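You operate a simulated robot arm through the tools that you are given. There is no shell and no other tool. Be economical: measure what you need, move in short steps, check, and stop when the job is done.

You run a simulated two-armed robot. Do the job below in one go: nothing can be reset, and whatever is moved stays where it is left.

JOB
Take the red tea towel from the stone counter and lay it out flat on the top of the oak linen table.

It is judged by the outcome, as a careful person would: the job done as asked, and still so three seconds after it is handed in. It fails if anything else is knocked over, pushed out of place, dropped, spilled or broken. Flat cloth is picked up by pressing the open fingertips on it (5 to 10 N) and closing them slowly along it; thin cloth reads only 2 to 8 mm in the jaws.

ROBOT AND FRAMES
Two 7-joint arms with two-finger parallel grippers on one trunk, on a base that drives. Base frame: it is fixed to the floor where the robot stands at the start and does not move with it; the origin is under the middle of the robot, x ahead of it, y to its left, z up. Lengths are in mm, angles in rad, forces in N, time in s.
The left shoulder is at the start at [70, 163, 1245], the right one opposite. Places, roughly: top of the oak linen table [-1700, 200, 800]. Payload 3.43 kg a hand.
Tool frame (each hand has its own): the origin (TCP) lies between the finger pads and is the grasp point; the fingertips stand 34 mm ahead of it; z points along the fingers, y is the line along which they close. The gripper opens to 128 mm. The fingers are 24 mm wide and 12 mm thick; the gripper's body (48 by 130 mm) begins 96 mm behind the TCP.
Orientation is that of the tool frame in the base frame, as [roll, pitch, yaw] about the fixed x, y, z axes, in that order (R = Rz(yaw) Ry(pitch) Rx(roll)). With the fingers straight down and closing along the base's y, the tool's x points along the base's -x, its y along +y and its z along -z.

CONTROLS
- The arms move only by the tool play_rows. It takes "left_increments", "right_increments" or both (then of equal length, played together; a hand with none holds still); each is a list of rows, each an object of numbers (a shift or turn left out is 0, a gripper value left out holds the last): "dx", "dy", "dz": the shift along the base's x, y, z in mm; "ax", "ay", "az": the turn, a rotation vector about the base's x, y, z in rad. In form: [{"dx": .., "dy": .., "dz": .., "ax": .., "ay": .., "az": ..}, ...]. A call has 1 to 12 rows; each row shifts and turns the commanded pose from where the row before left it. "left_grip" and "right_grip" are, for a hand that has rows, the gripper command, from -1 (shut) to 1 (fully open), values between in proportion, set as the call begins (left out, the last holds). Each row takes 0.2 s and may step no farther than 50 mm and 0.15 rad from the row before; otherwise, or with a gripper value out of range, the whole call is refused. Where a pose cannot be reached the arm comes as near as it can. A force on the tool above 40 N (or 10 N above the force at the start of the call, whichever is more), or a blocked arm, ends the call early, and 0.2 s more pass. Each finger travels about 153 mm/s and halts on what it meets, pressing with about 23 N; the grip force reading is that of the motor and also rises with nothing between the fingers. The clock runs only during rows and for 0.2 s after the last one: add rows that do not move to give the fingers time. The reply holds the time, the measured pose of the TCP, the force on the tool along the base axes, the opening and the grip force, in the units named above and with some noise.
- Cameras (640 x 400 px; columns grow to the right, rows downward): "scene" is now at [138.1, 7.5, 1476]; the picture's right is [0.09, -1.00, 0.00], its down [-0.55, -0.05, -0.83] and it looks along [0.83, 0.08, -0.55] (base axes); focal length 281 px, centre (320, 200). "left" rides on the left gripper at [76, 11, -160] in its tool frame; the picture's right is [-0.15, 0.99, 0.00], its down [-0.88, -0.13, -0.46] and it looks along [-0.45, -0.07, 0.89] (tool axes); focal length 234 px, centre (320, 200). "right" rides on the right gripper at [76, -11, -160] in its tool frame; the picture's right is [0.15, 0.99, 0.00], its down [-0.88, 0.13, -0.46] and it looks along [-0.45, 0.07, 0.89] (tool axes); focal length 234 px, centre (320, 200). There is no depth. A picture from a camera that has moved, and an enlarged one, comes with that camera's place and axes in the base frame and with its lens.
- camera(camera): a new picture of that camera. The clock stands still meanwhile.
- lift_body(by): slides the trunk up (or, below 0, down) by that many mm; the arms and the scene camera ride with it, the base frame stays. It gives what a move gives, with no picture.
- steer(legs): drives the robot by 1 to 6 legs, each [ahead, left, turn to the left] in mm, mm and rad, along the robot's own axes; the way and the turn of a leg run together, so that a leg with both is an arc; at most 1500 mm and 3.142 rad a leg. The arms and the cameras ride along, it lands a little off, and it stops where it bumps. It gives what a move gives.
- turn_head(pan, tilt): turns the head with the scene camera to pan (to the left, within 1.501 rad either way) and tilt (down, from -0.506 to 1.204), counted from straight ahead of the robot. It gives what a move gives.
- inspect(camera, box): a new picture of the part [left, top, right, bottom] of that camera's present view, enlarged. The clock stands still meanwhile.
- job_done(): hands the job in; it is judged then, once.

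Work in short steps. Places have to be worked out from the pictures, the camera data and where the tool is seen: move nearer, look again, correct. Check each grasp and each placing, and mend what went wrong. You have 120 turns and 108 pictures in all, those below and enlarged ones among them. Open the grippers and draw the arms clear of the work before you hand the job in, unless the task says otherwise; then end with one line.

The tools are called after "Call:" as name(argument=value, ...) on one line, values as JSON. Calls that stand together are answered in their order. play_rows: Moves the arms, as the interface text tells. Its arguments: {"type":"object","properties":{"left_increments":{"type":"array","items":{"type":"object","properties":{"dx":{"type":"number"},"dy":{"type":"number"},"dz":{"type":"number"},"ax":{"type":"number"},"ay":{"type":"number"},"az":{"type":"number"}}}},"left_grip":{"type":"number"},"right_increments":{"type":"array","items":{"type":"object","properties":{"dx":{"type":"number"},"dy":{"type":"number"},"dz":{"type":"number"},"ax":{"type":"number"},"ay":{"type":"number"},"az":{"type":"number"}}}},"right_grip":{"type":"number"}},"required":[]} The other tools are called the same way: lift_body (by) slides the trunk up or down; steer (legs) drives the base; turn_head (pan, tilt) turns the head that bears the scene camera; camera (camera) takes a picture; inspect (camera, box) takes an enlarged picture of a part of a camera's view; job_done () hands the job in.

At the start:

```text
time: 0.0
left_eef_pos: [650.1, 335.1, 1238.7]
left_orientation: [-3.141, -0.001, -3.14]
left_force: [-0.6, 0.1, 0.3]
left_grip_width: 127.8
left_gripper_force: 0.1
right_eef_pos: [413.8, -155.4, 1259.5]
right_orientation: [3.141, 0.002, -3.141]
right_force: [-0.2, -0.5, -0.2]
right_grip_width: 127.8
right_gripper_force: 0.1
trunk travel left (down, up): [-725.0, 215.0]
robot x, y, heading: [1.4, 4.0, 0.001]
head pan, tilt: [0.094, 0.583]
```

scene: 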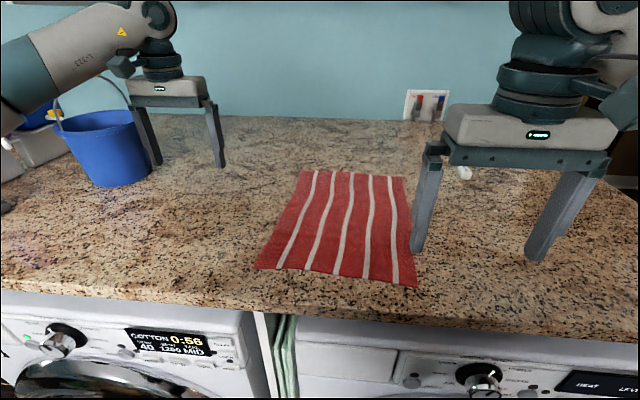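
right: 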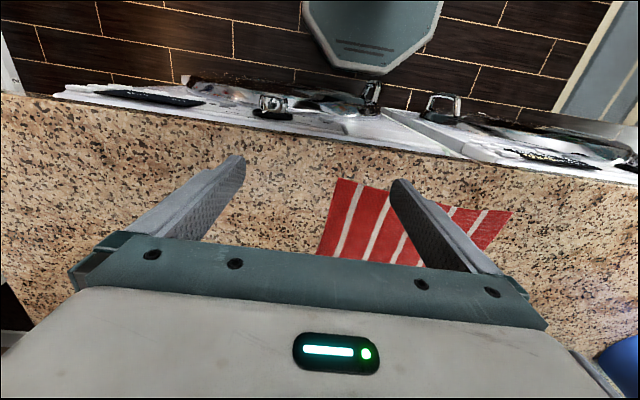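
left: 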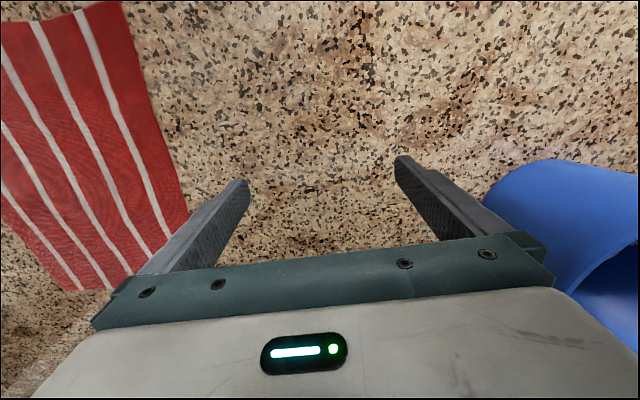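

The towel's corners come out near (521,177), (502,-140), (934,-185) and (945,144), lying flat with its near edge close to the counter front. I'll bring both hands above the two near corners, staying high.

Call:
play_rows(left_increments=[{"dx": -28, "dy": -45}, {"dx": -28, "dy": -45}, {"dx": -28, "dy": -45}, {"dx": -28, "dy": -45, "dz": -20}, {"dz": -30}, {"dz": -30}], right_increments=[{"dx": 30, "dy": 8}, {"dx": 30, "dy": 8}, {"dx": 30, "dy": 8}, {"dx": 30, "dy": 6, "dz": -40}, {"dz": -30}, {"dz": -30}], left_grip=0, right_grip=0)

Call:
camera(camera="scene")

Call:
camera(camera="left")

Call:
camera(camera="right")

```text
refused: row 1 steps farther than a row can; nothing moved
```

```text
104 pictures are left
camera scene: at [138.1, 7.5, 1476.0], right [0.09, -1.0, 0.0], down [-0.55, -0.05, -0.83], along [0.83, 0.08, -0.55], focal length 281 px, centre (320, 200)
```

scene: 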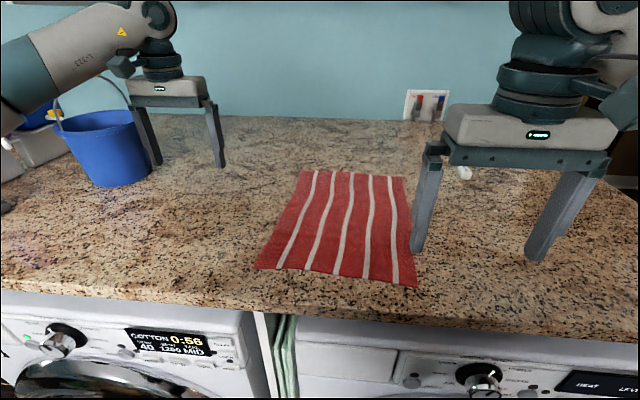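

```text
103 pictures are left
camera left: at [573.7, 346.6, 1397.2], right [0.15, 0.99, 0.0], down [0.88, -0.13, 0.46], along [0.45, -0.07, -0.89], focal length 234 px, centre (320, 200)
```

left: 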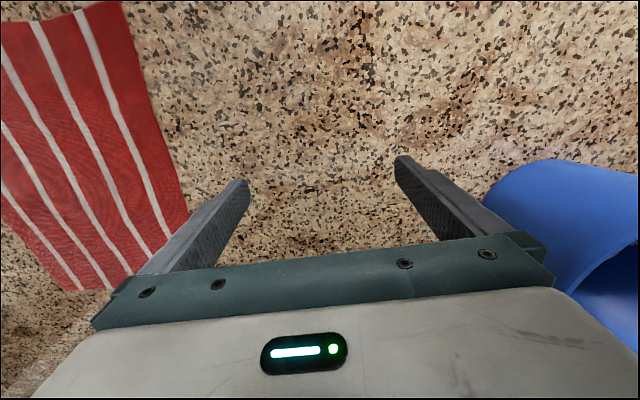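

```text
102 pictures are left
camera right: at [338.4, -167.8, 1419.2], right [-0.15, 0.99, 0.0], down [0.88, 0.13, 0.46], along [0.45, 0.07, -0.89], focal length 234 px, centre (320, 200)
```

right: 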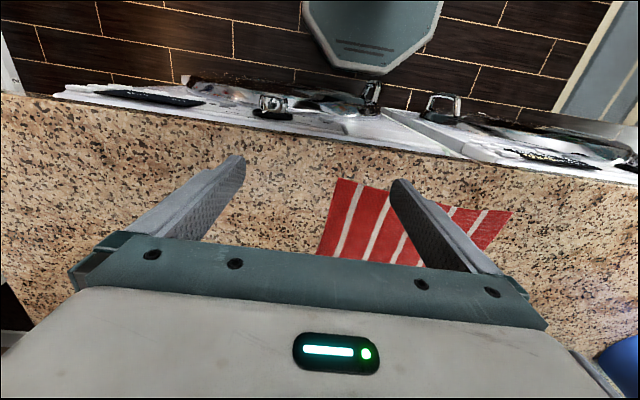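

The first call was refused for step length. Triangulating the near-left corner from three cameras agrees only if the towel lies at z≈1105, so the near corners are about (472,155) and (457,-124). I'll hover both hands over them at TCP z 1180, tips about 40 mm up.

Call:
play_rows(left_increments=[{"dx": -26.7, "dy": -36.7, "dz": -9.8}, {"dx": -26.7, "dy": -36.7, "dz": -9.8}, {"dx": -26.7, "dy": -36.7, "dz": -9.8}, {"dx": -26.7, "dy": -36.7, "dz": -9.8}, {"dx": -26.7, "dy": -36.7, "dz": -9.8}, {"dx": -26.7, "dy": -36.7, "dz": -9.8}, {}], right_increments=[{"dx": 12.7, "dy": 11.4, "dz": -13.3}, {"dx": 12.7, "dy": 11.4, "dz": -13.3}, {"dx": 12.7, "dy": 11.4, "dz": -13.3}, {"dx": 12.7, "dy": 11.4, "dz": -13.3}, {"dx": 12.7, "dy": 11.4, "dz": -13.3}, {"dx": 12.7, "dy": 11.4, "dz": -13.3}, {}], left_grip=-0.2, right_grip=-0.2)

Call:
camera(camera="left")

Call:
camera(camera="right")

Call:
camera(camera="scene")

```text
time: 1.6
left_eef_pos: [492.7, 115.5, 1179.3]
left_orientation: [-3.139, 0.0, -3.139]
left_force: [0.0, -1.4, -0.3]
left_grip_width: 51.3
left_gripper_force: 0.1
right_eef_pos: [489.6, -87.6, 1178.0]
right_orientation: [-3.141, 0.001, -3.14]
right_force: [-0.4, 0.1, 0.1]
right_grip_width: 50.9
right_gripper_force: 0.1
trunk travel left (down, up): [-725.0, 215.0]
robot x, y, heading: [0.0, -1.9, 0.005]
head pan, tilt: [0.094, 0.583]
```

```text
101 pictures are left
camera left: at [415.2, 127.2, 1337.6], right [0.14, 0.99, 0.0], down [0.88, -0.13, 0.46], along [0.45, -0.07, -0.89], focal length 234 px, centre (320, 200)
```

left: 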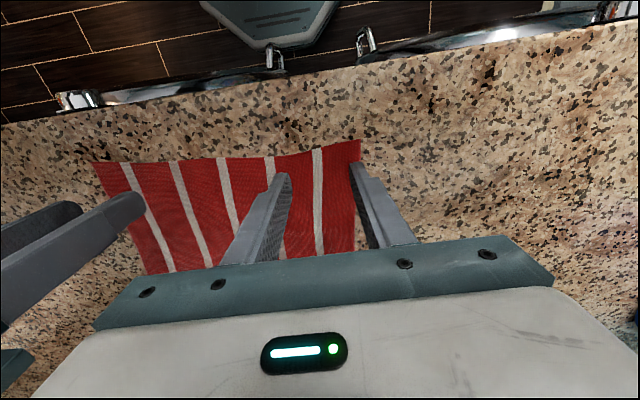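

```text
100 pictures are left
camera right: at [415.9, -97.7, 1338.0], right [-0.15, 0.99, 0.0], down [0.88, 0.13, 0.46], along [0.45, 0.07, -0.89], focal length 234 px, centre (320, 200)
```

right: 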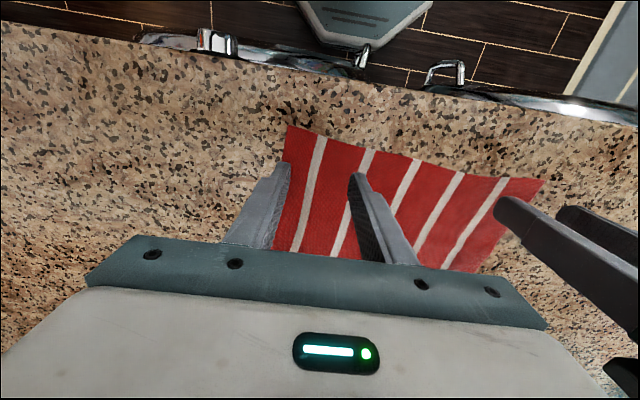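

```text
99 pictures are left
camera scene: at [137.6, 8.3, 1476.1], right [0.09, -1.0, 0.0], down [-0.55, -0.05, -0.83], along [0.83, 0.08, -0.55], focal length 281 px, centre (320, 200)
```

scene: 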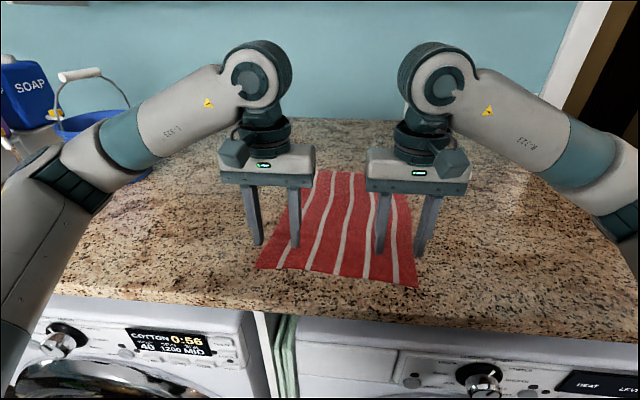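

Both hand cameras confirm the towel at z≈1105 with its corners where expected. I shift each hand a few mm inward and go down to just above the cloth.

Call:
play_rows(left_increments=[{"dx": 0, "dy": -6, "dz": -12}, {"dz": -12}, {"dz": -6}, {}], right_increments=[{"dx": -8, "dy": 8, "dz": -12}, {"dz": -12}, {"dz": -6}, {}])

```text
time: 2.6
left_eef_pos: [491.2, 109.4, 1148.9]
left_orientation: [3.141, 0.0, -3.14]
left_force: [0.1, 0.2, 1.2]
left_grip_width: 51.2
left_gripper_force: 0.1
right_eef_pos: [481.8, -79.4, 1148.7]
right_orientation: [-3.141, 0.001, -3.142]
right_force: [0.6, -0.1, 0.6]
right_grip_width: 51.0
right_gripper_force: 0.0
trunk travel left (down, up): [-725.0, 215.0]
robot x, y, heading: [1.8, -0.1, -0.002]
head pan, tilt: [0.094, 0.583]
```

No contact yet; continuing down in small steps.

Call:
play_rows(left_increments=[{"dz": -3}, {"dz": -3}, {"dz": -2}, {}], right_increments=[{"dz": -3}, {"dz": -3}, {"dz": -2}, {}])

```text
time: 3.6
left_eef_pos: [490.3, 109.8, 1141.0]
left_orientation: [-3.141, -0.001, -3.14]
left_force: [0.2, -0.1, -0.6]
left_grip_width: 51.1
left_gripper_force: 0.1
right_eef_pos: [481.4, -80.1, 1141.8]
right_orientation: [-3.141, -0.001, 3.14]
right_force: [0.0, 0.2, -0.1]
right_grip_width: 51.2
right_gripper_force: 0.0
trunk travel left (down, up): [-725.0, 215.0]
robot x, y, heading: [-2.4, 1.9, -0.001]
head pan, tilt: [0.094, 0.583]
```

Still free; two more small steps.

Call:
play_rows(left_increments=[{"dz": -2}, {"dz": -2}, {}], right_increments=[{"dz": -2}, {"dz": -2}, {}])

Call:
inspect(camera="scene", box=[220, 160, 460, 310])

```text
time: 4.4
left_eef_pos: [490.5, 109.0, 1137.6]
left_orientation: [-3.14, 0.0, -3.141]
left_force: [0.1, -0.2, -0.1]
left_grip_width: 51.2
left_gripper_force: 0.1
right_eef_pos: [480.1, -81.2, 1136.5]
right_orientation: [3.141, 0.0, 3.141]
right_force: [-0.5, -0.3, 0.9]
right_grip_width: 51.4
right_gripper_force: 0.1
trunk travel left (down, up): [-725.0, 215.0]
robot x, y, heading: [1.4, 1.0, -0.005]
head pan, tilt: [0.094, 0.583]
```

```text
2.67 times, centred on (340, 235) of scene
camera zoom: at [138.0, 7.4, 1476.0], right [0.09, -1.0, 0.0], down [-0.55, -0.05, -0.83], along [0.83, 0.08, -0.55], focal length 750 px, centre (267, 107)
```

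zoom: 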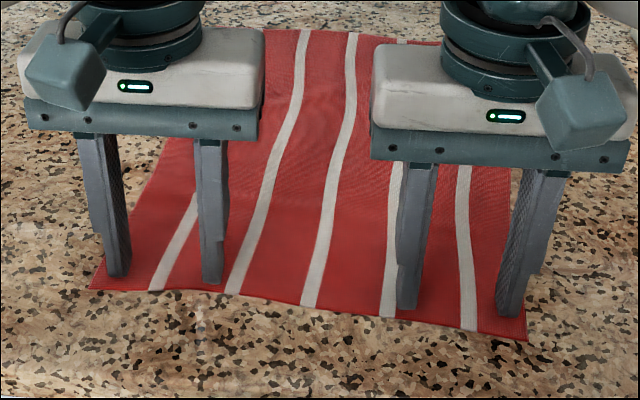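

Looks almost in contact. Continuing down 1.5 mm at a time until a force appears.

Call:
play_rows(left_increments=[{"dz": -1.5}, {"dz": -1.5}, {"dz": -1}, {}], right_increments=[{"dz": -1.5}, {"dz": -1.5}, {"dz": -1}, {}])

```text
time: 5.4
left_eef_pos: [489.4, 109.3, 1135.5]
left_orientation: [-3.14, 0.004, -3.14]
left_force: [5.3, -0.8, 27.1]
left_grip_width: 51.2
left_gripper_force: 0.0
right_eef_pos: [479.1, -80.3, 1135.3]
right_orientation: [3.14, 0.002, -3.141]
right_force: [3.9, -1.0, 18.7]
right_grip_width: 51.2
right_gripper_force: 0.1
trunk travel left (down, up): [-725.0, 215.0]
robot x, y, heading: [-0.7, 2.8, 0.002]
head pan, tilt: [0.094, 0.583]
```

In contact, but 27 and 19 N is too much; I ease up to about 8 N.

Call:
play_rows(left_increments=[{"dz": -0.0}, {"dz": 1.6}, {}], right_increments=[{"dz": 0}, {"dz": 0.9}, {}])

```text
time: 6.2
left_eef_pos: [489.3, 108.1, 1135.1]
left_orientation: [-3.141, 0.002, -3.137]
left_force: [5.0, 1.3, 23.3]
left_grip_width: 51.3
left_gripper_force: 0.1
right_eef_pos: [479.3, -80.5, 1136.2]
right_orientation: [3.14, 0.001, 3.141]
right_force: [2.8, -1.3, 18.6]
right_grip_width: 51.2
right_gripper_force: 0.0
trunk travel left (down, up): [-725.0, 215.0]
robot x, y, heading: [-1.6, -0.6, 0.003]
head pan, tilt: [0.094, 0.583]
```

Call:
play_rows(left_increments=[{"dz": 1.3}, {}, {}], right_increments=[{"dz": 1.2}, {}, {}])

```text
time: 7.0
left_eef_pos: [489.5, 109.6, 1136.1]
left_orientation: [3.142, 0.001, -3.139]
left_force: [-0.1, -2.4, 3.6]
left_grip_width: 51.2
left_gripper_force: 0.2
right_eef_pos: [479.8, -80.2, 1135.1]
right_orientation: [-3.141, 0.001, 3.141]
right_force: [-0.1, 1.0, 8.6]
right_grip_width: 51.0
right_gripper_force: 0.1
trunk travel left (down, up): [-725.0, 215.0]
robot x, y, heading: [-1.7, 0.2, -0.0]
head pan, tilt: [0.094, 0.583]
```

Left 3.6 N, right 8.6 N. I add a little on the left and start closing both slowly.

Call:
play_rows(left_increments=[{"dz": -0.5}, {}], right_increments=[{}, {}], left_grip=-0.3, right_grip=-0.3)

Call:
play_rows(left_increments=[{}, {}], right_increments=[{}, {}], left_grip=-0.4, right_grip=-0.4)

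Call:
inspect(camera="scene", box=[220, 160, 460, 310])

```text
time: 7.6
left_eef_pos: [490.0, 110.0, 1135.7]
left_orientation: [-3.141, 0.0, -3.14]
left_force: [-1.2, 0.4, 5.3]
left_grip_width: 44.5
left_gripper_force: 0.1
right_eef_pos: [479.8, -80.5, 1136.0]
right_orientation: [3.141, 0.0, -3.141]
right_force: [-0.4, 0.8, 3.6]
right_grip_width: 44.1
right_gripper_force: 0.0
trunk travel left (down, up): [-725.0, 215.0]
robot x, y, heading: [2.4, -1.9, -0.001]
head pan, tilt: [0.094, 0.583]
```

```text
time: 8.2
left_eef_pos: [489.7, 109.3, 1135.5]
left_orientation: [-3.141, 0.0, -3.14]
left_force: [-0.8, -0.2, 6.0]
left_grip_width: 38.3
left_gripper_force: 0.0
right_eef_pos: [479.7, -80.7, 1135.3]
right_orientation: [3.141, 0.0, -3.141]
right_force: [-0.2, -0.5, 2.3]
right_grip_width: 38.3
right_gripper_force: 0.0
trunk travel left (down, up): [-725.0, 215.0]
robot x, y, heading: [-0.5, 1.1, 0.001]
head pan, tilt: [0.094, 0.583]
```

```text
2.67 times, centred on (340, 235) of scene
camera zoom: at [137.3, 7.4, 1476.1], right [0.09, -1.0, 0.0], down [-0.55, -0.05, -0.83], along [0.83, 0.08, -0.55], focal length 750 px, centre (267, 107)
```

zoom: 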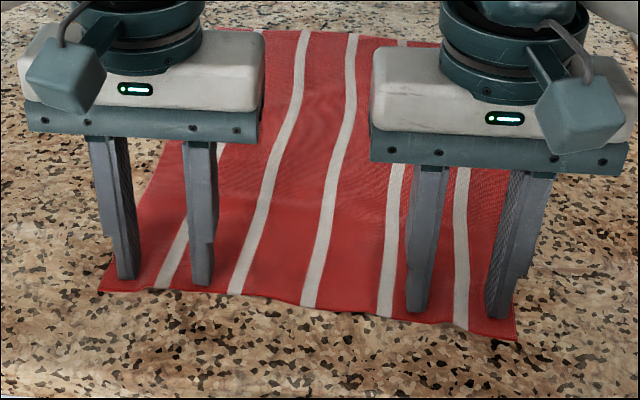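

The cloth edges are coming in with the fingers. I restore the right press a little and keep closing.

Call:
play_rows(left_increments=[{}, {}], right_increments=[{"dz": -0.7}, {}], left_grip=-0.5, right_grip=-0.5)

Call:
play_rows(left_increments=[{}, {}], right_increments=[{}, {}], left_grip=-0.6, right_grip=-0.6)

Call:
play_rows(left_increments=[{}, {}], right_increments=[{}, {}], left_grip=-0.7, right_grip=-0.7)

Call:
inspect(camera="scene", box=[220, 160, 460, 310])

```text
time: 8.8
left_eef_pos: [491.5, 107.9, 1135.5]
left_orientation: [-3.141, 0.001, -3.139]
left_force: [0.1, 0.0, 2.4]
left_grip_width: 31.8
left_gripper_force: 0.1
right_eef_pos: [480.2, -80.3, 1134.6]
right_orientation: [3.141, 0.0, -3.141]
right_force: [0.6, 1.0, 7.3]
right_grip_width: 32.0
right_gripper_force: 0.1
trunk travel left (down, up): [-725.0, 215.0]
robot x, y, heading: [0.6, -1.9, -0.004]
head pan, tilt: [0.094, 0.583]
```

```text
time: 9.4
left_eef_pos: [489.8, 109.5, 1136.3]
left_orientation: [-3.141, 0.0, -3.14]
left_force: [0.1, -0.3, 1.3]
left_grip_width: 25.5
left_gripper_force: 0.1
right_eef_pos: [480.2, -80.9, 1136.4]
right_orientation: [3.141, 0.001, -3.14]
right_force: [0.0, 1.0, 7.9]
right_grip_width: 25.1
right_gripper_force: 0.0
trunk travel left (down, up): [-725.0, 215.0]
robot x, y, heading: [1.7, 0.6, -0.001]
head pan, tilt: [0.094, 0.583]
```

```text
time: 10.0
left_eef_pos: [488.7, 109.9, 1134.5]
left_orientation: [3.141, -0.001, -3.141]
left_force: [-0.2, 0.0, 2.5]
left_grip_width: 19.1
left_gripper_force: 0.1
right_eef_pos: [478.6, -80.8, 1135.8]
right_orientation: [3.142, -0.001, 3.141]
right_force: [0.5, -0.2, 9.1]
right_grip_width: 18.3
right_gripper_force: 0.1
trunk travel left (down, up): [-725.0, 215.0]
robot x, y, heading: [-1.8, 4.1, 0.002]
head pan, tilt: [0.094, 0.583]
```

```text
2.67 times, centred on (340, 235) of scene
camera zoom: at [137.1, 7.6, 1476.2], right [0.09, -1.0, 0.0], down [-0.55, -0.05, -0.83], along [0.83, 0.08, -0.55], focal length 750 px, centre (267, 107)
```

zoom: 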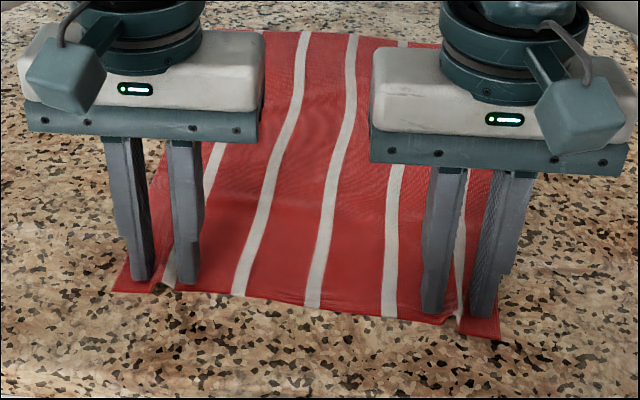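

The cloth is bunching between both pairs of fingers. The left press has dropped to 2 N, so I add 0.6 mm there and finish closing.

Call:
play_rows(left_increments=[{"dz": -0.6}, {}], right_increments=[{}, {}], left_grip=-0.8, right_grip=-0.8)

Call:
play_rows(left_increments=[{}, {}], right_increments=[{}, {}], left_grip=-0.9, right_grip=-0.9)

Call:
play_rows(left_increments=[{}, {}, {}], right_increments=[{}, {}, {}], left_grip=-1, right_grip=-1)

Call:
inspect(camera="scene", box=[220, 160, 460, 310])

```text
time: 10.6
left_eef_pos: [489.9, 108.6, 1135.1]
left_orientation: [-3.141, 0.001, -3.14]
left_force: [-1.1, -0.1, 7.7]
left_grip_width: 13.1
left_gripper_force: 0.2
right_eef_pos: [478.9, -80.0, 1135.6]
right_orientation: [-3.141, 0.001, 3.141]
right_force: [1.7, 0.3, 7.1]
right_grip_width: 12.2
right_gripper_force: 0.1
trunk travel left (down, up): [-725.0, 215.0]
robot x, y, heading: [-0.1, 1.9, 0.002]
head pan, tilt: [0.094, 0.583]
```

```text
time: 11.2
left_eef_pos: [488.4, 108.9, 1136.2]
left_orientation: [3.142, 0.002, -3.14]
left_force: [-0.3, -1.6, 9.1]
left_grip_width: 8.9
left_gripper_force: 1.7
right_eef_pos: [479.8, -80.9, 1136.2]
right_orientation: [-3.14, 0.002, -3.142]
right_force: [0.2, 1.5, 7.3]
right_grip_width: 7.5
right_gripper_force: 1.1
trunk travel left (down, up): [-725.0, 215.0]
robot x, y, heading: [2.7, -2.6, -0.004]
head pan, tilt: [0.094, 0.583]
```

```text
time: 12.0
left_eef_pos: [490.6, 108.2, 1135.6]
left_orientation: [3.141, 0.004, -3.14]
left_force: [0.1, -1.3, 11.4]
left_grip_width: 7.1
left_gripper_force: 23.2
right_eef_pos: [480.2, -80.8, 1134.9]
right_orientation: [3.141, 0.0, -3.14]
right_force: [0.2, 0.5, 5.4]
right_grip_width: 1.9
right_gripper_force: 23.5
trunk travel left (down, up): [-725.0, 215.0]
robot x, y, heading: [4.4, 2.4, 0.003]
head pan, tilt: [0.094, 0.583]
```

```text
2.67 times, centred on (340, 235) of scene
camera zoom: at [136.5, 7.2, 1476.2], right [0.09, -1.0, 0.0], down [-0.55, -0.05, -0.84], along [0.83, 0.08, -0.55], focal length 750 px, centre (267, 107)
```

zoom: 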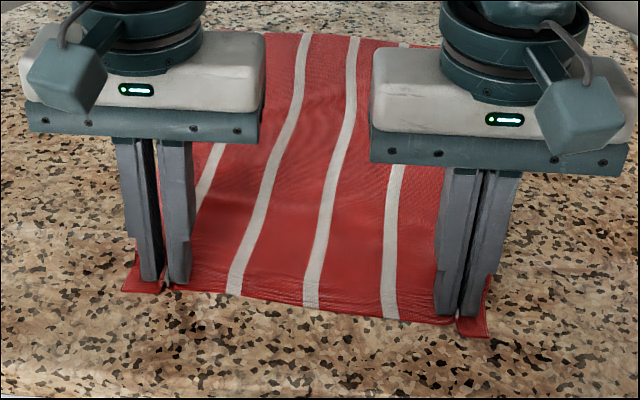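

Left holds 7 mm; right reads 1.9 mm, which is doubtful. I lift 40 mm gently to test.

Call:
play_rows(left_increments=[{"dz": 10}, {"dz": 10}, {"dz": 10}, {"dz": 10}, {}], right_increments=[{"dz": 10}, {"dz": 10}, {"dz": 10}, {"dz": 10}, {}])

Call:
inspect(camera="scene", box=[220, 160, 460, 310])

```text
time: 13.2
left_eef_pos: [489.2, 109.2, 1175.2]
left_orientation: [-3.141, 0.0, -3.14]
left_force: [0.0, 0.1, 0.2]
left_grip_width: 7.1
left_gripper_force: 22.8
right_eef_pos: [480.5, -80.8, 1174.7]
right_orientation: [3.14, 0.0, -3.141]
right_force: [0.6, 1.0, 0.0]
right_grip_width: 2.4
right_gripper_force: 23.1
trunk travel left (down, up): [-725.0, 215.0]
robot x, y, heading: [5.6, 0.0, -0.001]
head pan, tilt: [0.094, 0.583]
```

```text
2.67 times, centred on (340, 235) of scene
camera zoom: at [138.3, 7.4, 1476.0], right [0.09, -1.0, 0.0], down [-0.55, -0.05, -0.83], along [0.83, 0.08, -0.55], focal length 750 px, centre (267, 107)
```

zoom: 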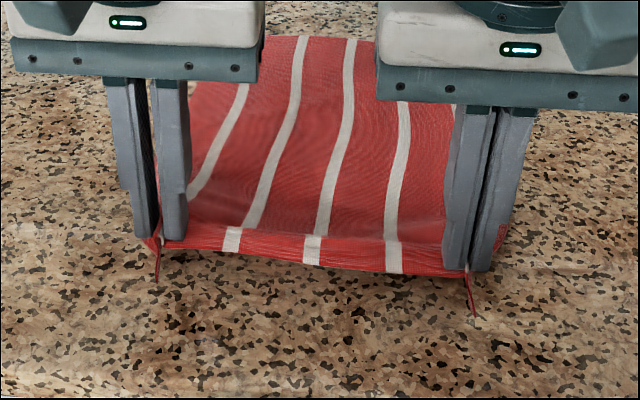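

Both corners came up. I lift with the trunk (rides both arms equally) to get the towel hanging.

Call:
lift_body(by=205)

Call:
camera(camera="scene")

```text
time: 15.4
left_eef_pos: [489.9, 109.5, 1379.6]
left_orientation: [-3.141, 0.0, -3.14]
left_force: [0.4, -0.3, -0.7]
left_grip_width: 7.1
left_gripper_force: 22.9
right_eef_pos: [481.2, -80.7, 1378.8]
right_orientation: [-3.141, 0.0, 3.141]
right_force: [0.4, 0.6, -0.3]
right_grip_width: 1.9
right_gripper_force: 22.8
trunk travel left (down, up): [-930.0, 10.0]
robot x, y, heading: [2.0, -2.0, -0.0]
head pan, tilt: [0.094, 0.583]
```

```text
93 pictures are left
camera scene: at [138.3, 7.4, 1681.0], right [0.09, -1.0, 0.0], down [-0.55, -0.05, -0.83], along [0.83, 0.08, -0.55], focal length 281 px, centre (320, 200)
```

scene: 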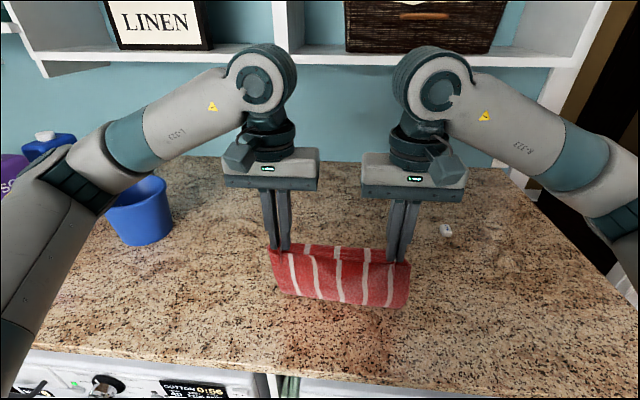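

Held by both. I raise the arms 130 mm more so the lower edge clears the counter.

Call:
play_rows(left_increments=[{"dz": 20}, {"dz": 20}, {"dz": 20}, {"dz": 20}, {"dz": 20}, {"dz": 20}, {"dz": 10}, {}], right_increments=[{"dz": 20}, {"dz": 20}, {"dz": 20}, {"dz": 20}, {"dz": 20}, {"dz": 20}, {"dz": 10}, {}])

Call:
camera(camera="scene")

```text
time: 17.2
left_eef_pos: [492.1, 109.7, 1509.9]
left_orientation: [3.141, 0.002, -3.139]
left_force: [-0.6, -2.0, -0.3]
left_grip_width: 7.2
left_gripper_force: 23.3
right_eef_pos: [481.4, -81.3, 1508.8]
right_orientation: [3.141, 0.0, -3.142]
right_force: [-0.6, 1.8, -0.2]
right_grip_width: 2.1
right_gripper_force: 22.6
trunk travel left (down, up): [-930.0, 10.0]
robot x, y, heading: [0.2, -2.5, -0.0]
head pan, tilt: [0.094, 0.583]
```

```text
92 pictures are left
camera scene: at [138.4, 7.6, 1681.0], right [0.09, -1.0, 0.0], down [-0.55, -0.05, -0.83], along [0.83, 0.08, -0.55], focal length 281 px, centre (320, 200)
```

scene: 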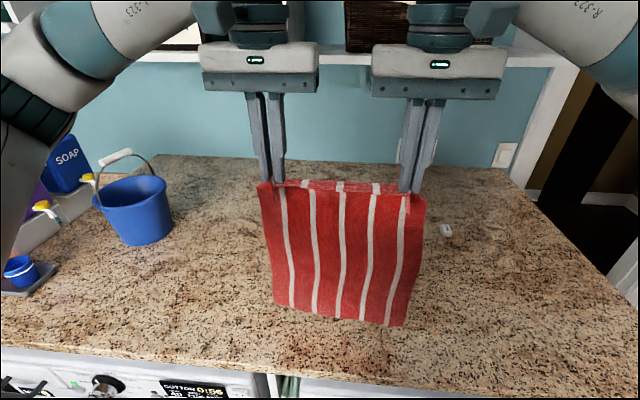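

The towel hangs flat and free. Before driving I look to both sides with the head.

Call:
turn_head(pan=1.5, tilt=0.5)

Call:
camera(camera="scene")

Call:
turn_head(pan=-1.5, tilt=0.5)

Call:
camera(camera="scene")

```text
time: 18.8
left_eef_pos: [489.4, 110.3, 1509.9]
left_orientation: [3.141, 0.002, -3.139]
left_force: [-0.2, -1.7, -0.2]
left_grip_width: 7.1
left_gripper_force: 22.7
right_eef_pos: [480.6, -80.8, 1508.7]
right_orientation: [3.141, 0.0, 3.14]
right_force: [0.2, 0.5, -0.4]
right_grip_width: 2.0
right_gripper_force: 23.1
trunk travel left (down, up): [-930.0, 10.0]
robot x, y, heading: [0.7, -0.4, -0.001]
head pan, tilt: [1.499, 0.499]
```

```text
91 pictures are left
camera scene: at [56.3, 89.7, 1688.6], right [1.0, -0.07, 0.0], down [-0.03, -0.48, -0.88], along [0.06, 0.88, -0.48], focal length 281 px, centre (320, 200)
```

scene: 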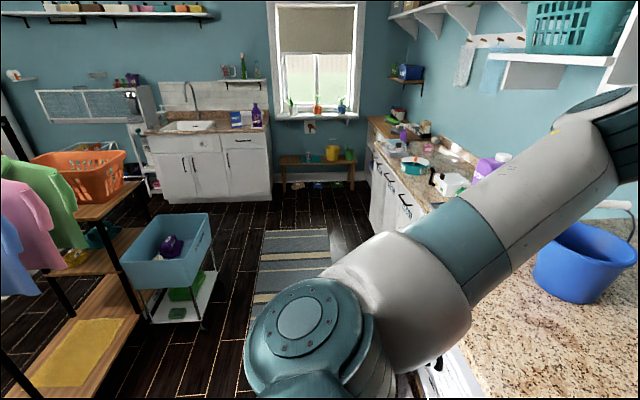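

```text
time: 21.4
left_eef_pos: [490.2, 109.4, 1509.4]
left_orientation: [3.141, 0.0, -3.14]
left_force: [0.2, -1.4, 1.2]
left_grip_width: 6.9
left_gripper_force: 22.9
right_eef_pos: [481.0, -81.0, 1510.3]
right_orientation: [-3.139, 0.001, 3.141]
right_force: [-0.4, 1.7, 0.1]
right_grip_width: 1.8
right_gripper_force: 23.0
trunk travel left (down, up): [-930.0, 10.0]
robot x, y, heading: [-1.4, 1.0, -0.004]
head pan, tilt: [-1.499, 0.499]
```

```text
90 pictures are left
camera scene: at [56.2, -91.7, 1688.6], right [-1.0, -0.07, 0.0], down [-0.03, 0.48, -0.88], along [0.06, -0.88, -0.48], focal length 281 px, centre (320, 200)
```

scene: 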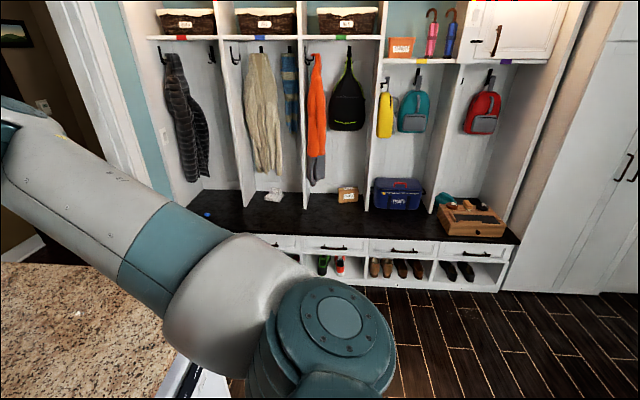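

Floor is clear to the right; a cart and rack stand back-left beyond about y=900. I back off 350 mm and look, then turn right.

Call:
steer(legs=[[-350, 0, 0], [0, 0, -1.0]])

Call:
camera(camera="scene")

```text
time: 26.2
left_eef_pos: [11.6, -353.5, 1509.4]
left_orientation: [-3.139, -0.001, 2.14]
left_force: [-3.6, -2.2, 0.1]
left_grip_width: 2.3
left_gripper_force: 23.2
right_eef_pos: [-153.9, -448.8, 1509.0]
right_orientation: [-3.141, 0.0, 2.136]
right_force: [4.7, 2.9, 0.5]
right_grip_width: 2.3
right_gripper_force: 22.8
trunk travel left (down, up): [-930.0, 10.0]
robot x, y, heading: [-345.4, -1.9, -1.007]
head pan, tilt: [-1.499, 0.499]
```

```text
89 pictures are left
camera scene: at [-391.3, -98.2, 1688.7], right [-0.6, 0.8, 0.0], down [0.38, 0.29, -0.88], along [-0.7, -0.52, -0.48], focal length 281 px, centre (320, 200)
```

scene: 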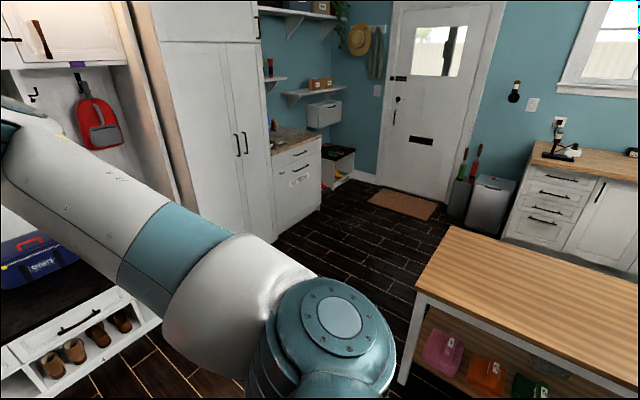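

The left opening dropped from 7 to 2.3 mm, so I check the towel before going on.

Call:
turn_head(pan=0.0, tilt=0.5)

Call:
camera(camera="scene")

```text
time: 27.8
left_eef_pos: [10.3, -354.8, 1508.4]
left_orientation: [-3.141, 0.002, 2.14]
left_force: [-2.9, -1.9, 0.1]
left_grip_width: 2.6
left_gripper_force: 23.2
right_eef_pos: [-155.4, -450.0, 1508.6]
right_orientation: [3.14, 0.0, 2.139]
right_force: [3.4, 1.5, -0.5]
right_grip_width: 2.3
right_gripper_force: 23.0
trunk travel left (down, up): [-930.0, 10.0]
robot x, y, heading: [-344.8, -3.3, -0.999]
head pan, tilt: [0.0, 0.499]
```

```text
88 pictures are left
camera scene: at [-270.4, -121.1, 1688.6], right [-0.84, -0.54, 0.0], down [-0.26, 0.4, -0.88], along [0.47, -0.74, -0.48], focal length 281 px, centre (320, 200)
```

scene: 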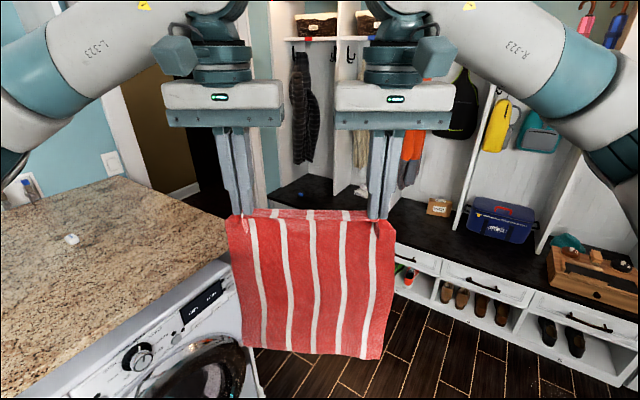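

Still held well at both corners. I ease the sideways tension by 2 mm per hand, then turn on toward the table.

Call:
play_rows(left_increments=[{"dx": -1.7, "dy": -1.1}, {}], right_increments=[{"dx": 1.7, "dy": 1.1}, {}])

Call:
steer(legs=[[0, 0, -1.07], [0, 0, -1.07]])

Call:
camera(camera="scene")

```text
time: 28.4
left_eef_pos: [9.3, -355.1, 1509.3]
left_orientation: [-3.14, 0.0, 2.142]
left_force: [0.1, 0.4, -0.8]
left_grip_width: 2.3
left_gripper_force: 22.9
right_eef_pos: [-153.4, -448.5, 1509.8]
right_orientation: [-3.141, 0.001, 2.139]
right_force: [0.6, -0.9, 0.1]
right_grip_width: 2.4
right_gripper_force: 23.0
trunk travel left (down, up): [-930.0, 10.0]
robot x, y, heading: [-346.9, 2.0, -1.002]
head pan, tilt: [0.0, 0.499]
```

```text
time: 34.1
left_eef_pos: [-834.0, -114.8, 1509.6]
left_orientation: [-3.14, 0.0, 0.012]
left_force: [1.2, -0.2, 0.1]
left_grip_width: 2.6
left_gripper_force: 22.4
right_eef_pos: [-827.2, 71.9, 1509.1]
right_orientation: [-3.14, 0.0, 0.01]
right_force: [-0.5, -0.2, -0.7]
right_grip_width: 1.9
right_gripper_force: 23.2
trunk travel left (down, up): [-930.0, 10.0]
robot x, y, heading: [-345.2, -0.3, -3.132]
head pan, tilt: [0.0, 0.499]
```

```text
87 pictures are left
camera scene: at [-487.8, -4.3, 1688.6], right [-0.01, 1.0, 0.0], down [0.48, 0.01, -0.88], along [-0.88, -0.01, -0.48], focal length 281 px, centre (320, 200)
```

scene: 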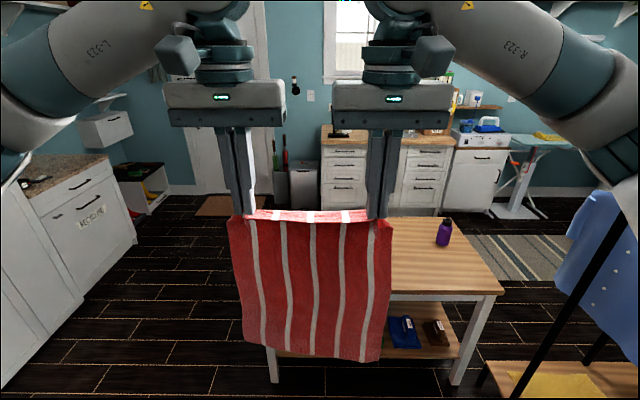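

The towel is square over the robot's front, and the table spans about x -1300 to -1890, y -290 to 750, with only a purple bottle near y≈610. I drive up so the towel hangs over the table's near part, well clear of the bottle.

Call:
steer(legs=[[400, -50, 0]])

Call:
turn_head(pan=0.0, tilt=0.75)

Call:
camera(camera="scene")

Call:
camera(camera="right")

```text
time: 36.6
left_eef_pos: [-1221.1, -65.7, 1510.6]
left_orientation: [-3.141, 0.001, 0.006]
left_force: [0.9, 0.0, -0.1]
left_grip_width: 2.4
left_gripper_force: 22.8
right_eef_pos: [-1212.5, 121.3, 1509.4]
right_orientation: [-3.14, 0.001, 0.007]
right_force: [0.2, 0.8, 0.4]
right_grip_width: 1.9
right_gripper_force: 23.1
trunk travel left (down, up): [-930.0, 10.0]
robot x, y, heading: [-734.7, 43.2, -3.139]
head pan, tilt: [0.0, 0.499]
```

```text
time: 37.4
left_eef_pos: [-1223.6, -64.5, 1509.2]
left_orientation: [-3.14, 0.001, 0.007]
left_force: [-1.0, -0.3, 0.0]
left_grip_width: 2.2
left_gripper_force: 23.0
right_eef_pos: [-1217.2, 120.9, 1509.0]
right_orientation: [3.141, -0.001, 0.007]
right_force: [0.0, -0.9, -0.9]
right_grip_width: 1.7
right_gripper_force: 22.8
trunk travel left (down, up): [-930.0, 10.0]
robot x, y, heading: [-734.5, 42.3, -3.136]
head pan, tilt: [0.0, 0.75]
```

```text
86 pictures are left
camera scene: at [-869.3, 43.1, 1666.7], right [-0.01, 1.0, 0.0], down [0.68, 0.0, -0.73], along [-0.73, 0.0, -0.68], focal length 281 px, centre (320, 200)
```

scene: 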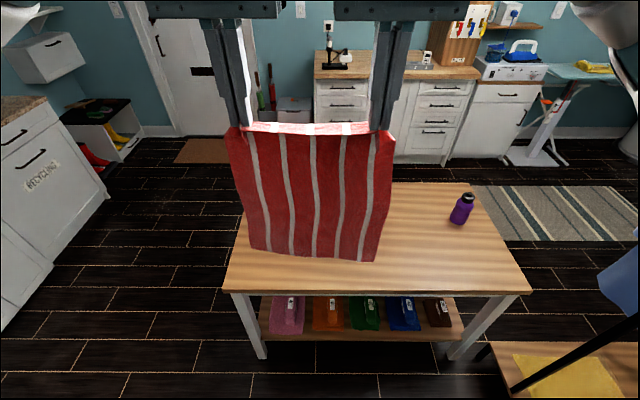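

```text
85 pictures are left
camera right: at [-1138.9, 132.7, 1669.4], right [0.15, -0.99, 0.0], down [-0.88, -0.14, 0.46], along [-0.45, -0.07, -0.89], focal length 234 px, centre (320, 200)
```

right: 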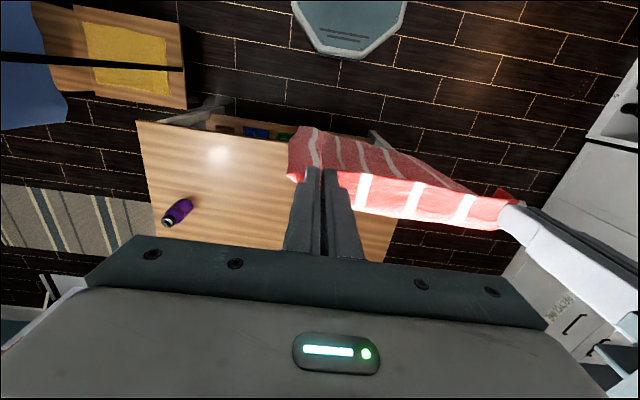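

The table top comes out at z≈760–800, near edge x≈-1365, y -292 to 785. I drive 190 mm closer and then lower the trunk toward contact.

Call:
steer(legs=[[190, 0, 0]])

Call:
lift_body(by=-200)

Call:
camera(camera="scene")

Call:
camera(camera="right")

```text
time: 38.9
left_eef_pos: [-1408.5, -66.8, 1513.2]
left_orientation: [-3.138, 0.004, 0.008]
left_force: [0.8, -0.1, 0.3]
left_grip_width: 2.5
left_gripper_force: 23.7
right_eef_pos: [-1400.1, 120.6, 1511.4]
right_orientation: [-3.141, 0.003, 0.008]
right_force: [0.3, 0.1, 0.9]
right_grip_width: 2.1
right_gripper_force: 23.1
trunk travel left (down, up): [-930.0, 10.0]
robot x, y, heading: [-925.2, 43.1, -3.138]
head pan, tilt: [0.0, 0.75]
```

```text
time: 41.1
left_eef_pos: [-1413.0, -66.5, 1310.3]
left_orientation: [-3.139, -0.001, 0.006]
left_force: [1.3, 0.2, 0.2]
left_grip_width: 2.4
left_gripper_force: 23.0
right_eef_pos: [-1405.0, 119.2, 1309.1]
right_orientation: [-3.14, -0.002, 0.007]
right_force: [-0.1, -0.1, 0.0]
right_grip_width: 2.1
right_gripper_force: 22.5
trunk travel left (down, up): [-730.0, 210.0]
robot x, y, heading: [-924.3, 41.2, -3.137]
head pan, tilt: [0.0, 0.75]
```

```text
84 pictures are left
camera scene: at [-1058.5, 41.9, 1466.7], right [-0.01, 1.0, 0.0], down [0.68, 0.0, -0.73], along [-0.73, 0.0, -0.68], focal length 281 px, centre (320, 200)
```

scene: 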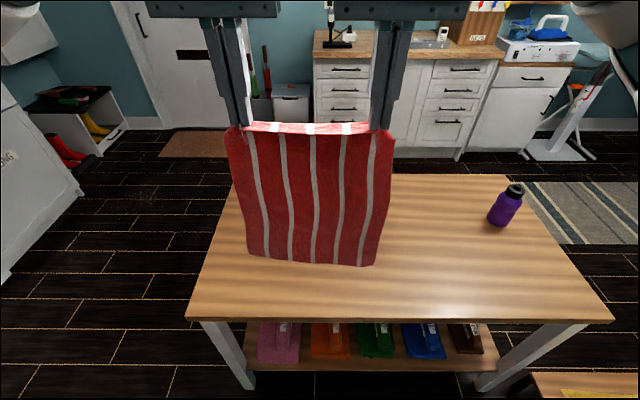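

```text
83 pictures are left
camera right: at [-1328.0, 131.3, 1469.7], right [0.15, -0.99, 0.0], down [-0.88, -0.14, 0.46], along [-0.45, -0.07, -0.89], focal length 234 px, centre (320, 200)
```

right: 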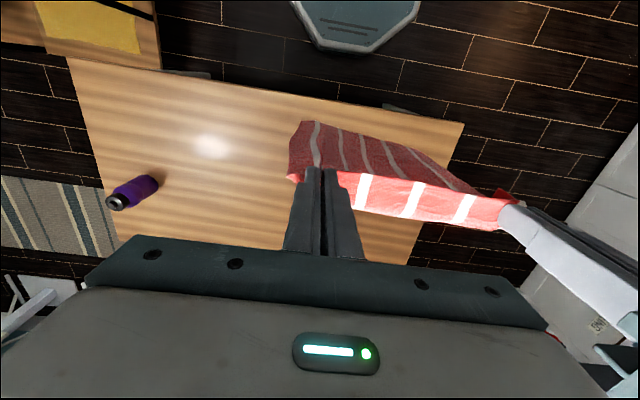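

Tops agree at z≈785; the towel's lower edge is now at about 957. I move the hands 25 mm further over the table and lower the trunk 150, leaving about 20 mm.

Call:
play_rows(left_increments=[{"dx": -12}, {"dx": -13}, {}], right_increments=[{"dx": -16}, {"dx": -17}, {}])

Call:
lift_body(by=-150)

Call:
camera(camera="scene")

```text
time: 41.9
left_eef_pos: [-1437.6, -65.8, 1311.0]
left_orientation: [-3.14, 0.003, 0.008]
left_force: [0.4, 0.2, -0.3]
left_grip_width: 2.4
left_gripper_force: 23.4
right_eef_pos: [-1437.7, 119.7, 1310.2]
right_orientation: [3.14, 0.0, 0.007]
right_force: [-1.1, -0.4, -1.2]
right_grip_width: 2.2
right_gripper_force: 23.0
trunk travel left (down, up): [-730.0, 210.0]
robot x, y, heading: [-921.8, 39.4, -3.134]
head pan, tilt: [0.0, 0.75]
```

```text
time: 43.6
left_eef_pos: [-1437.8, -65.4, 1159.2]
left_orientation: [-3.141, 0.0, 0.007]
left_force: [0.2, -0.5, -0.2]
left_grip_width: 2.3
left_gripper_force: 23.0
right_eef_pos: [-1438.4, 118.7, 1160.0]
right_orientation: [-3.142, 0.001, 0.006]
right_force: [-0.2, 0.6, -0.2]
right_grip_width: 1.7
right_gripper_force: 23.2
trunk travel left (down, up): [-580.0, 360.0]
robot x, y, heading: [-923.6, 44.0, -3.136]
head pan, tilt: [0.0, 0.75]
```

```text
82 pictures are left
camera scene: at [-1058.2, 41.9, 1316.7], right [-0.01, 1.0, 0.0], down [0.68, 0.0, -0.73], along [-0.73, 0.0, -0.68], focal length 281 px, centre (320, 200)
```

scene: 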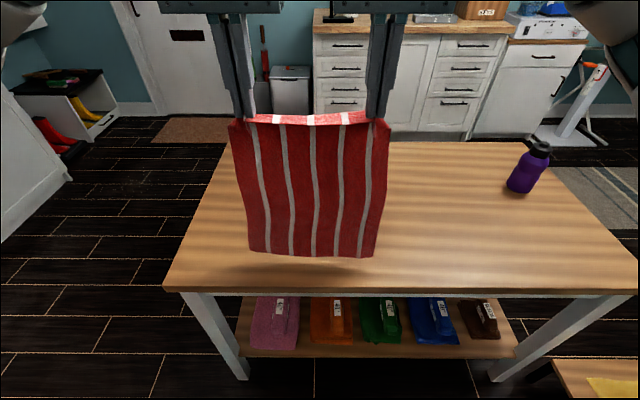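

The edge hovers about 20 mm above the top, its shadow just below. I lower to touch and begin moving diagonally forward-and-down so the towel trails flat toward me.

Call:
play_rows(left_increments=[{"dx": -3, "dz": -12}, {"dx": -5, "dz": -12}, {"dx": -10, "dz": -12}, {"dx": -13, "dz": -13}, {"dx": -14, "dz": -14}, {"dx": -14, "dz": -14}, {"dx": -14, "dz": -14}, {}], right_increments=[{"dx": -3, "dz": -12}, {"dx": -5, "dz": -12}, {"dx": -10, "dz": -12}, {"dx": -13, "dz": -13}, {"dx": -14, "dz": -14}, {"dx": -14, "dz": -14}, {"dx": -14, "dz": -14}, {}])

Call:
camera(camera="scene")

```text
time: 45.4
left_eef_pos: [-1510.2, -64.9, 1068.9]
left_orientation: [-3.14, 0.002, 0.007]
left_force: [0.2, 0.6, -0.6]
left_grip_width: 2.4
left_gripper_force: 23.0
right_eef_pos: [-1512.2, 119.7, 1067.8]
right_orientation: [3.141, -0.001, 0.007]
right_force: [-0.3, 0.3, -0.2]
right_grip_width: 2.2
right_gripper_force: 23.0
trunk travel left (down, up): [-580.0, 360.0]
robot x, y, heading: [-924.4, 42.5, -3.137]
head pan, tilt: [0.0, 0.75]
```

```text
81 pictures are left
camera scene: at [-1057.7, 41.9, 1316.7], right [-0.01, 1.0, 0.0], down [0.68, 0.0, -0.73], along [-0.73, 0.0, -0.68], focal length 281 px, centre (320, 200)
```

scene: 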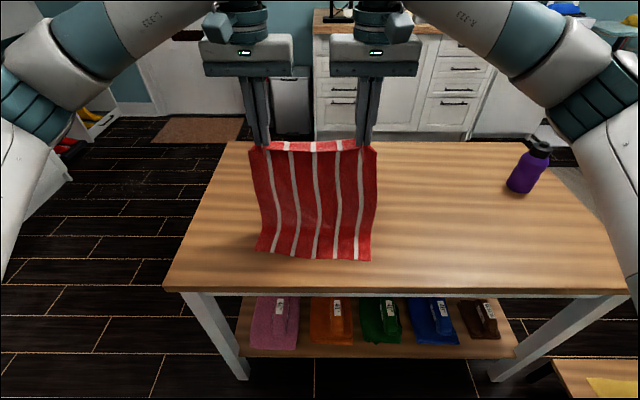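

Landing well. Continuing the diagonal.

Call:
play_rows(left_increments=[{"dx": -14, "dz": -14}, {"dx": -14, "dz": -14}, {"dx": -14, "dz": -14}, {"dx": -14, "dz": -14}, {"dx": -14, "dz": -14}, {"dx": -14, "dz": -14}, {"dx": -14, "dz": -14}, {}], right_increments=[{"dx": -14, "dz": -14}, {"dx": -14, "dz": -14}, {"dx": -14, "dz": -14}, {"dx": -14, "dz": -14}, {"dx": -14, "dz": -14}, {"dx": -14, "dz": -14}, {"dx": -14, "dz": -14}, {}])

Call:
camera(camera="scene")

```text
time: 47.2
left_eef_pos: [-1608.4, -67.4, 969.2]
left_orientation: [-3.14, 0.002, 0.007]
left_force: [-0.1, -0.1, 0.2]
left_grip_width: 2.6
left_gripper_force: 23.6
right_eef_pos: [-1609.0, 119.1, 971.5]
right_orientation: [3.142, 0.001, 0.006]
right_force: [0.6, -0.4, 0.3]
right_grip_width: 2.0
right_gripper_force: 23.1
trunk travel left (down, up): [-580.0, 360.0]
robot x, y, heading: [-926.6, 44.2, -3.132]
head pan, tilt: [0.0, 0.75]
```

```text
80 pictures are left
camera scene: at [-1057.8, 41.9, 1316.7], right [-0.01, 1.0, 0.0], down [0.68, 0.0, -0.73], along [-0.73, 0.0, -0.68], focal length 281 px, centre (320, 200)
```

scene: 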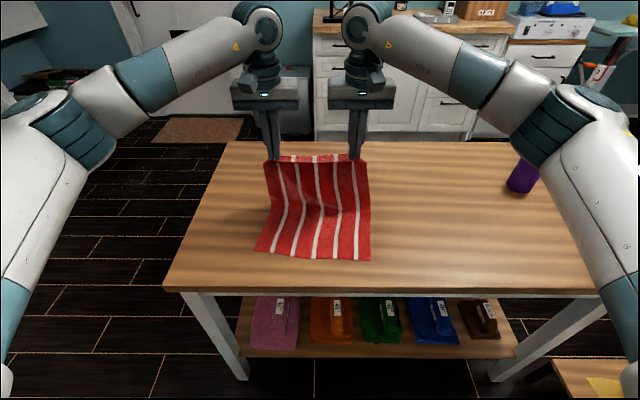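

Going well; the remaining drop is about 148 mm. I check the right hand's view for elbow/bottle spacing before continuing, and step half way.

Call:
play_rows(left_increments=[{"dx": -14, "dz": -12}, {"dx": -14, "dz": -12}, {"dx": -14, "dz": -12}, {"dx": -14, "dz": -12}, {"dx": -14, "dz": -12}, {}], right_increments=[{"dx": -14, "dz": -12}, {"dx": -14, "dz": -12}, {"dx": -14, "dz": -12}, {"dx": -14, "dz": -12}, {"dx": -14, "dz": -12}, {}])

Call:
camera(camera="scene")

Call:
camera(camera="right")

```text
time: 48.6
left_eef_pos: [-1679.2, -65.9, 910.1]
left_orientation: [3.141, 0.001, 0.007]
left_force: [-0.6, -0.3, -0.5]
left_grip_width: 2.6
left_gripper_force: 23.1
right_eef_pos: [-1679.2, 120.3, 912.0]
right_orientation: [3.141, 0.0, 0.007]
right_force: [-0.4, 0.2, 0.2]
right_grip_width: 2.0
right_gripper_force: 23.1
trunk travel left (down, up): [-580.0, 360.0]
robot x, y, heading: [-923.7, 45.1, -3.138]
head pan, tilt: [0.0, 0.75]
```

```text
79 pictures are left
camera scene: at [-1057.9, 41.9, 1316.7], right [-0.01, 1.0, 0.0], down [0.68, 0.0, -0.73], along [-0.73, 0.0, -0.68], focal length 281 px, centre (320, 200)
```

scene: 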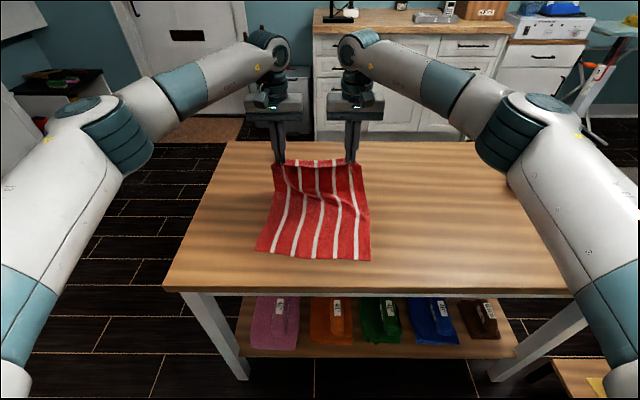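

```text
78 pictures are left
camera right: at [-1600.6, 130.5, 1072.4], right [0.15, -0.99, 0.0], down [-0.88, -0.14, 0.46], along [-0.45, -0.07, -0.89], focal length 234 px, centre (320, 200)
```

right: 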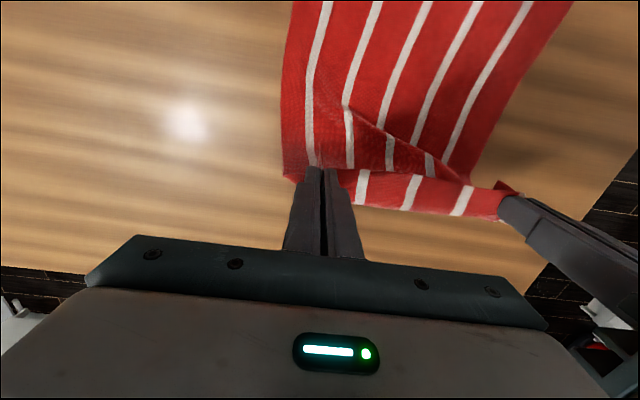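

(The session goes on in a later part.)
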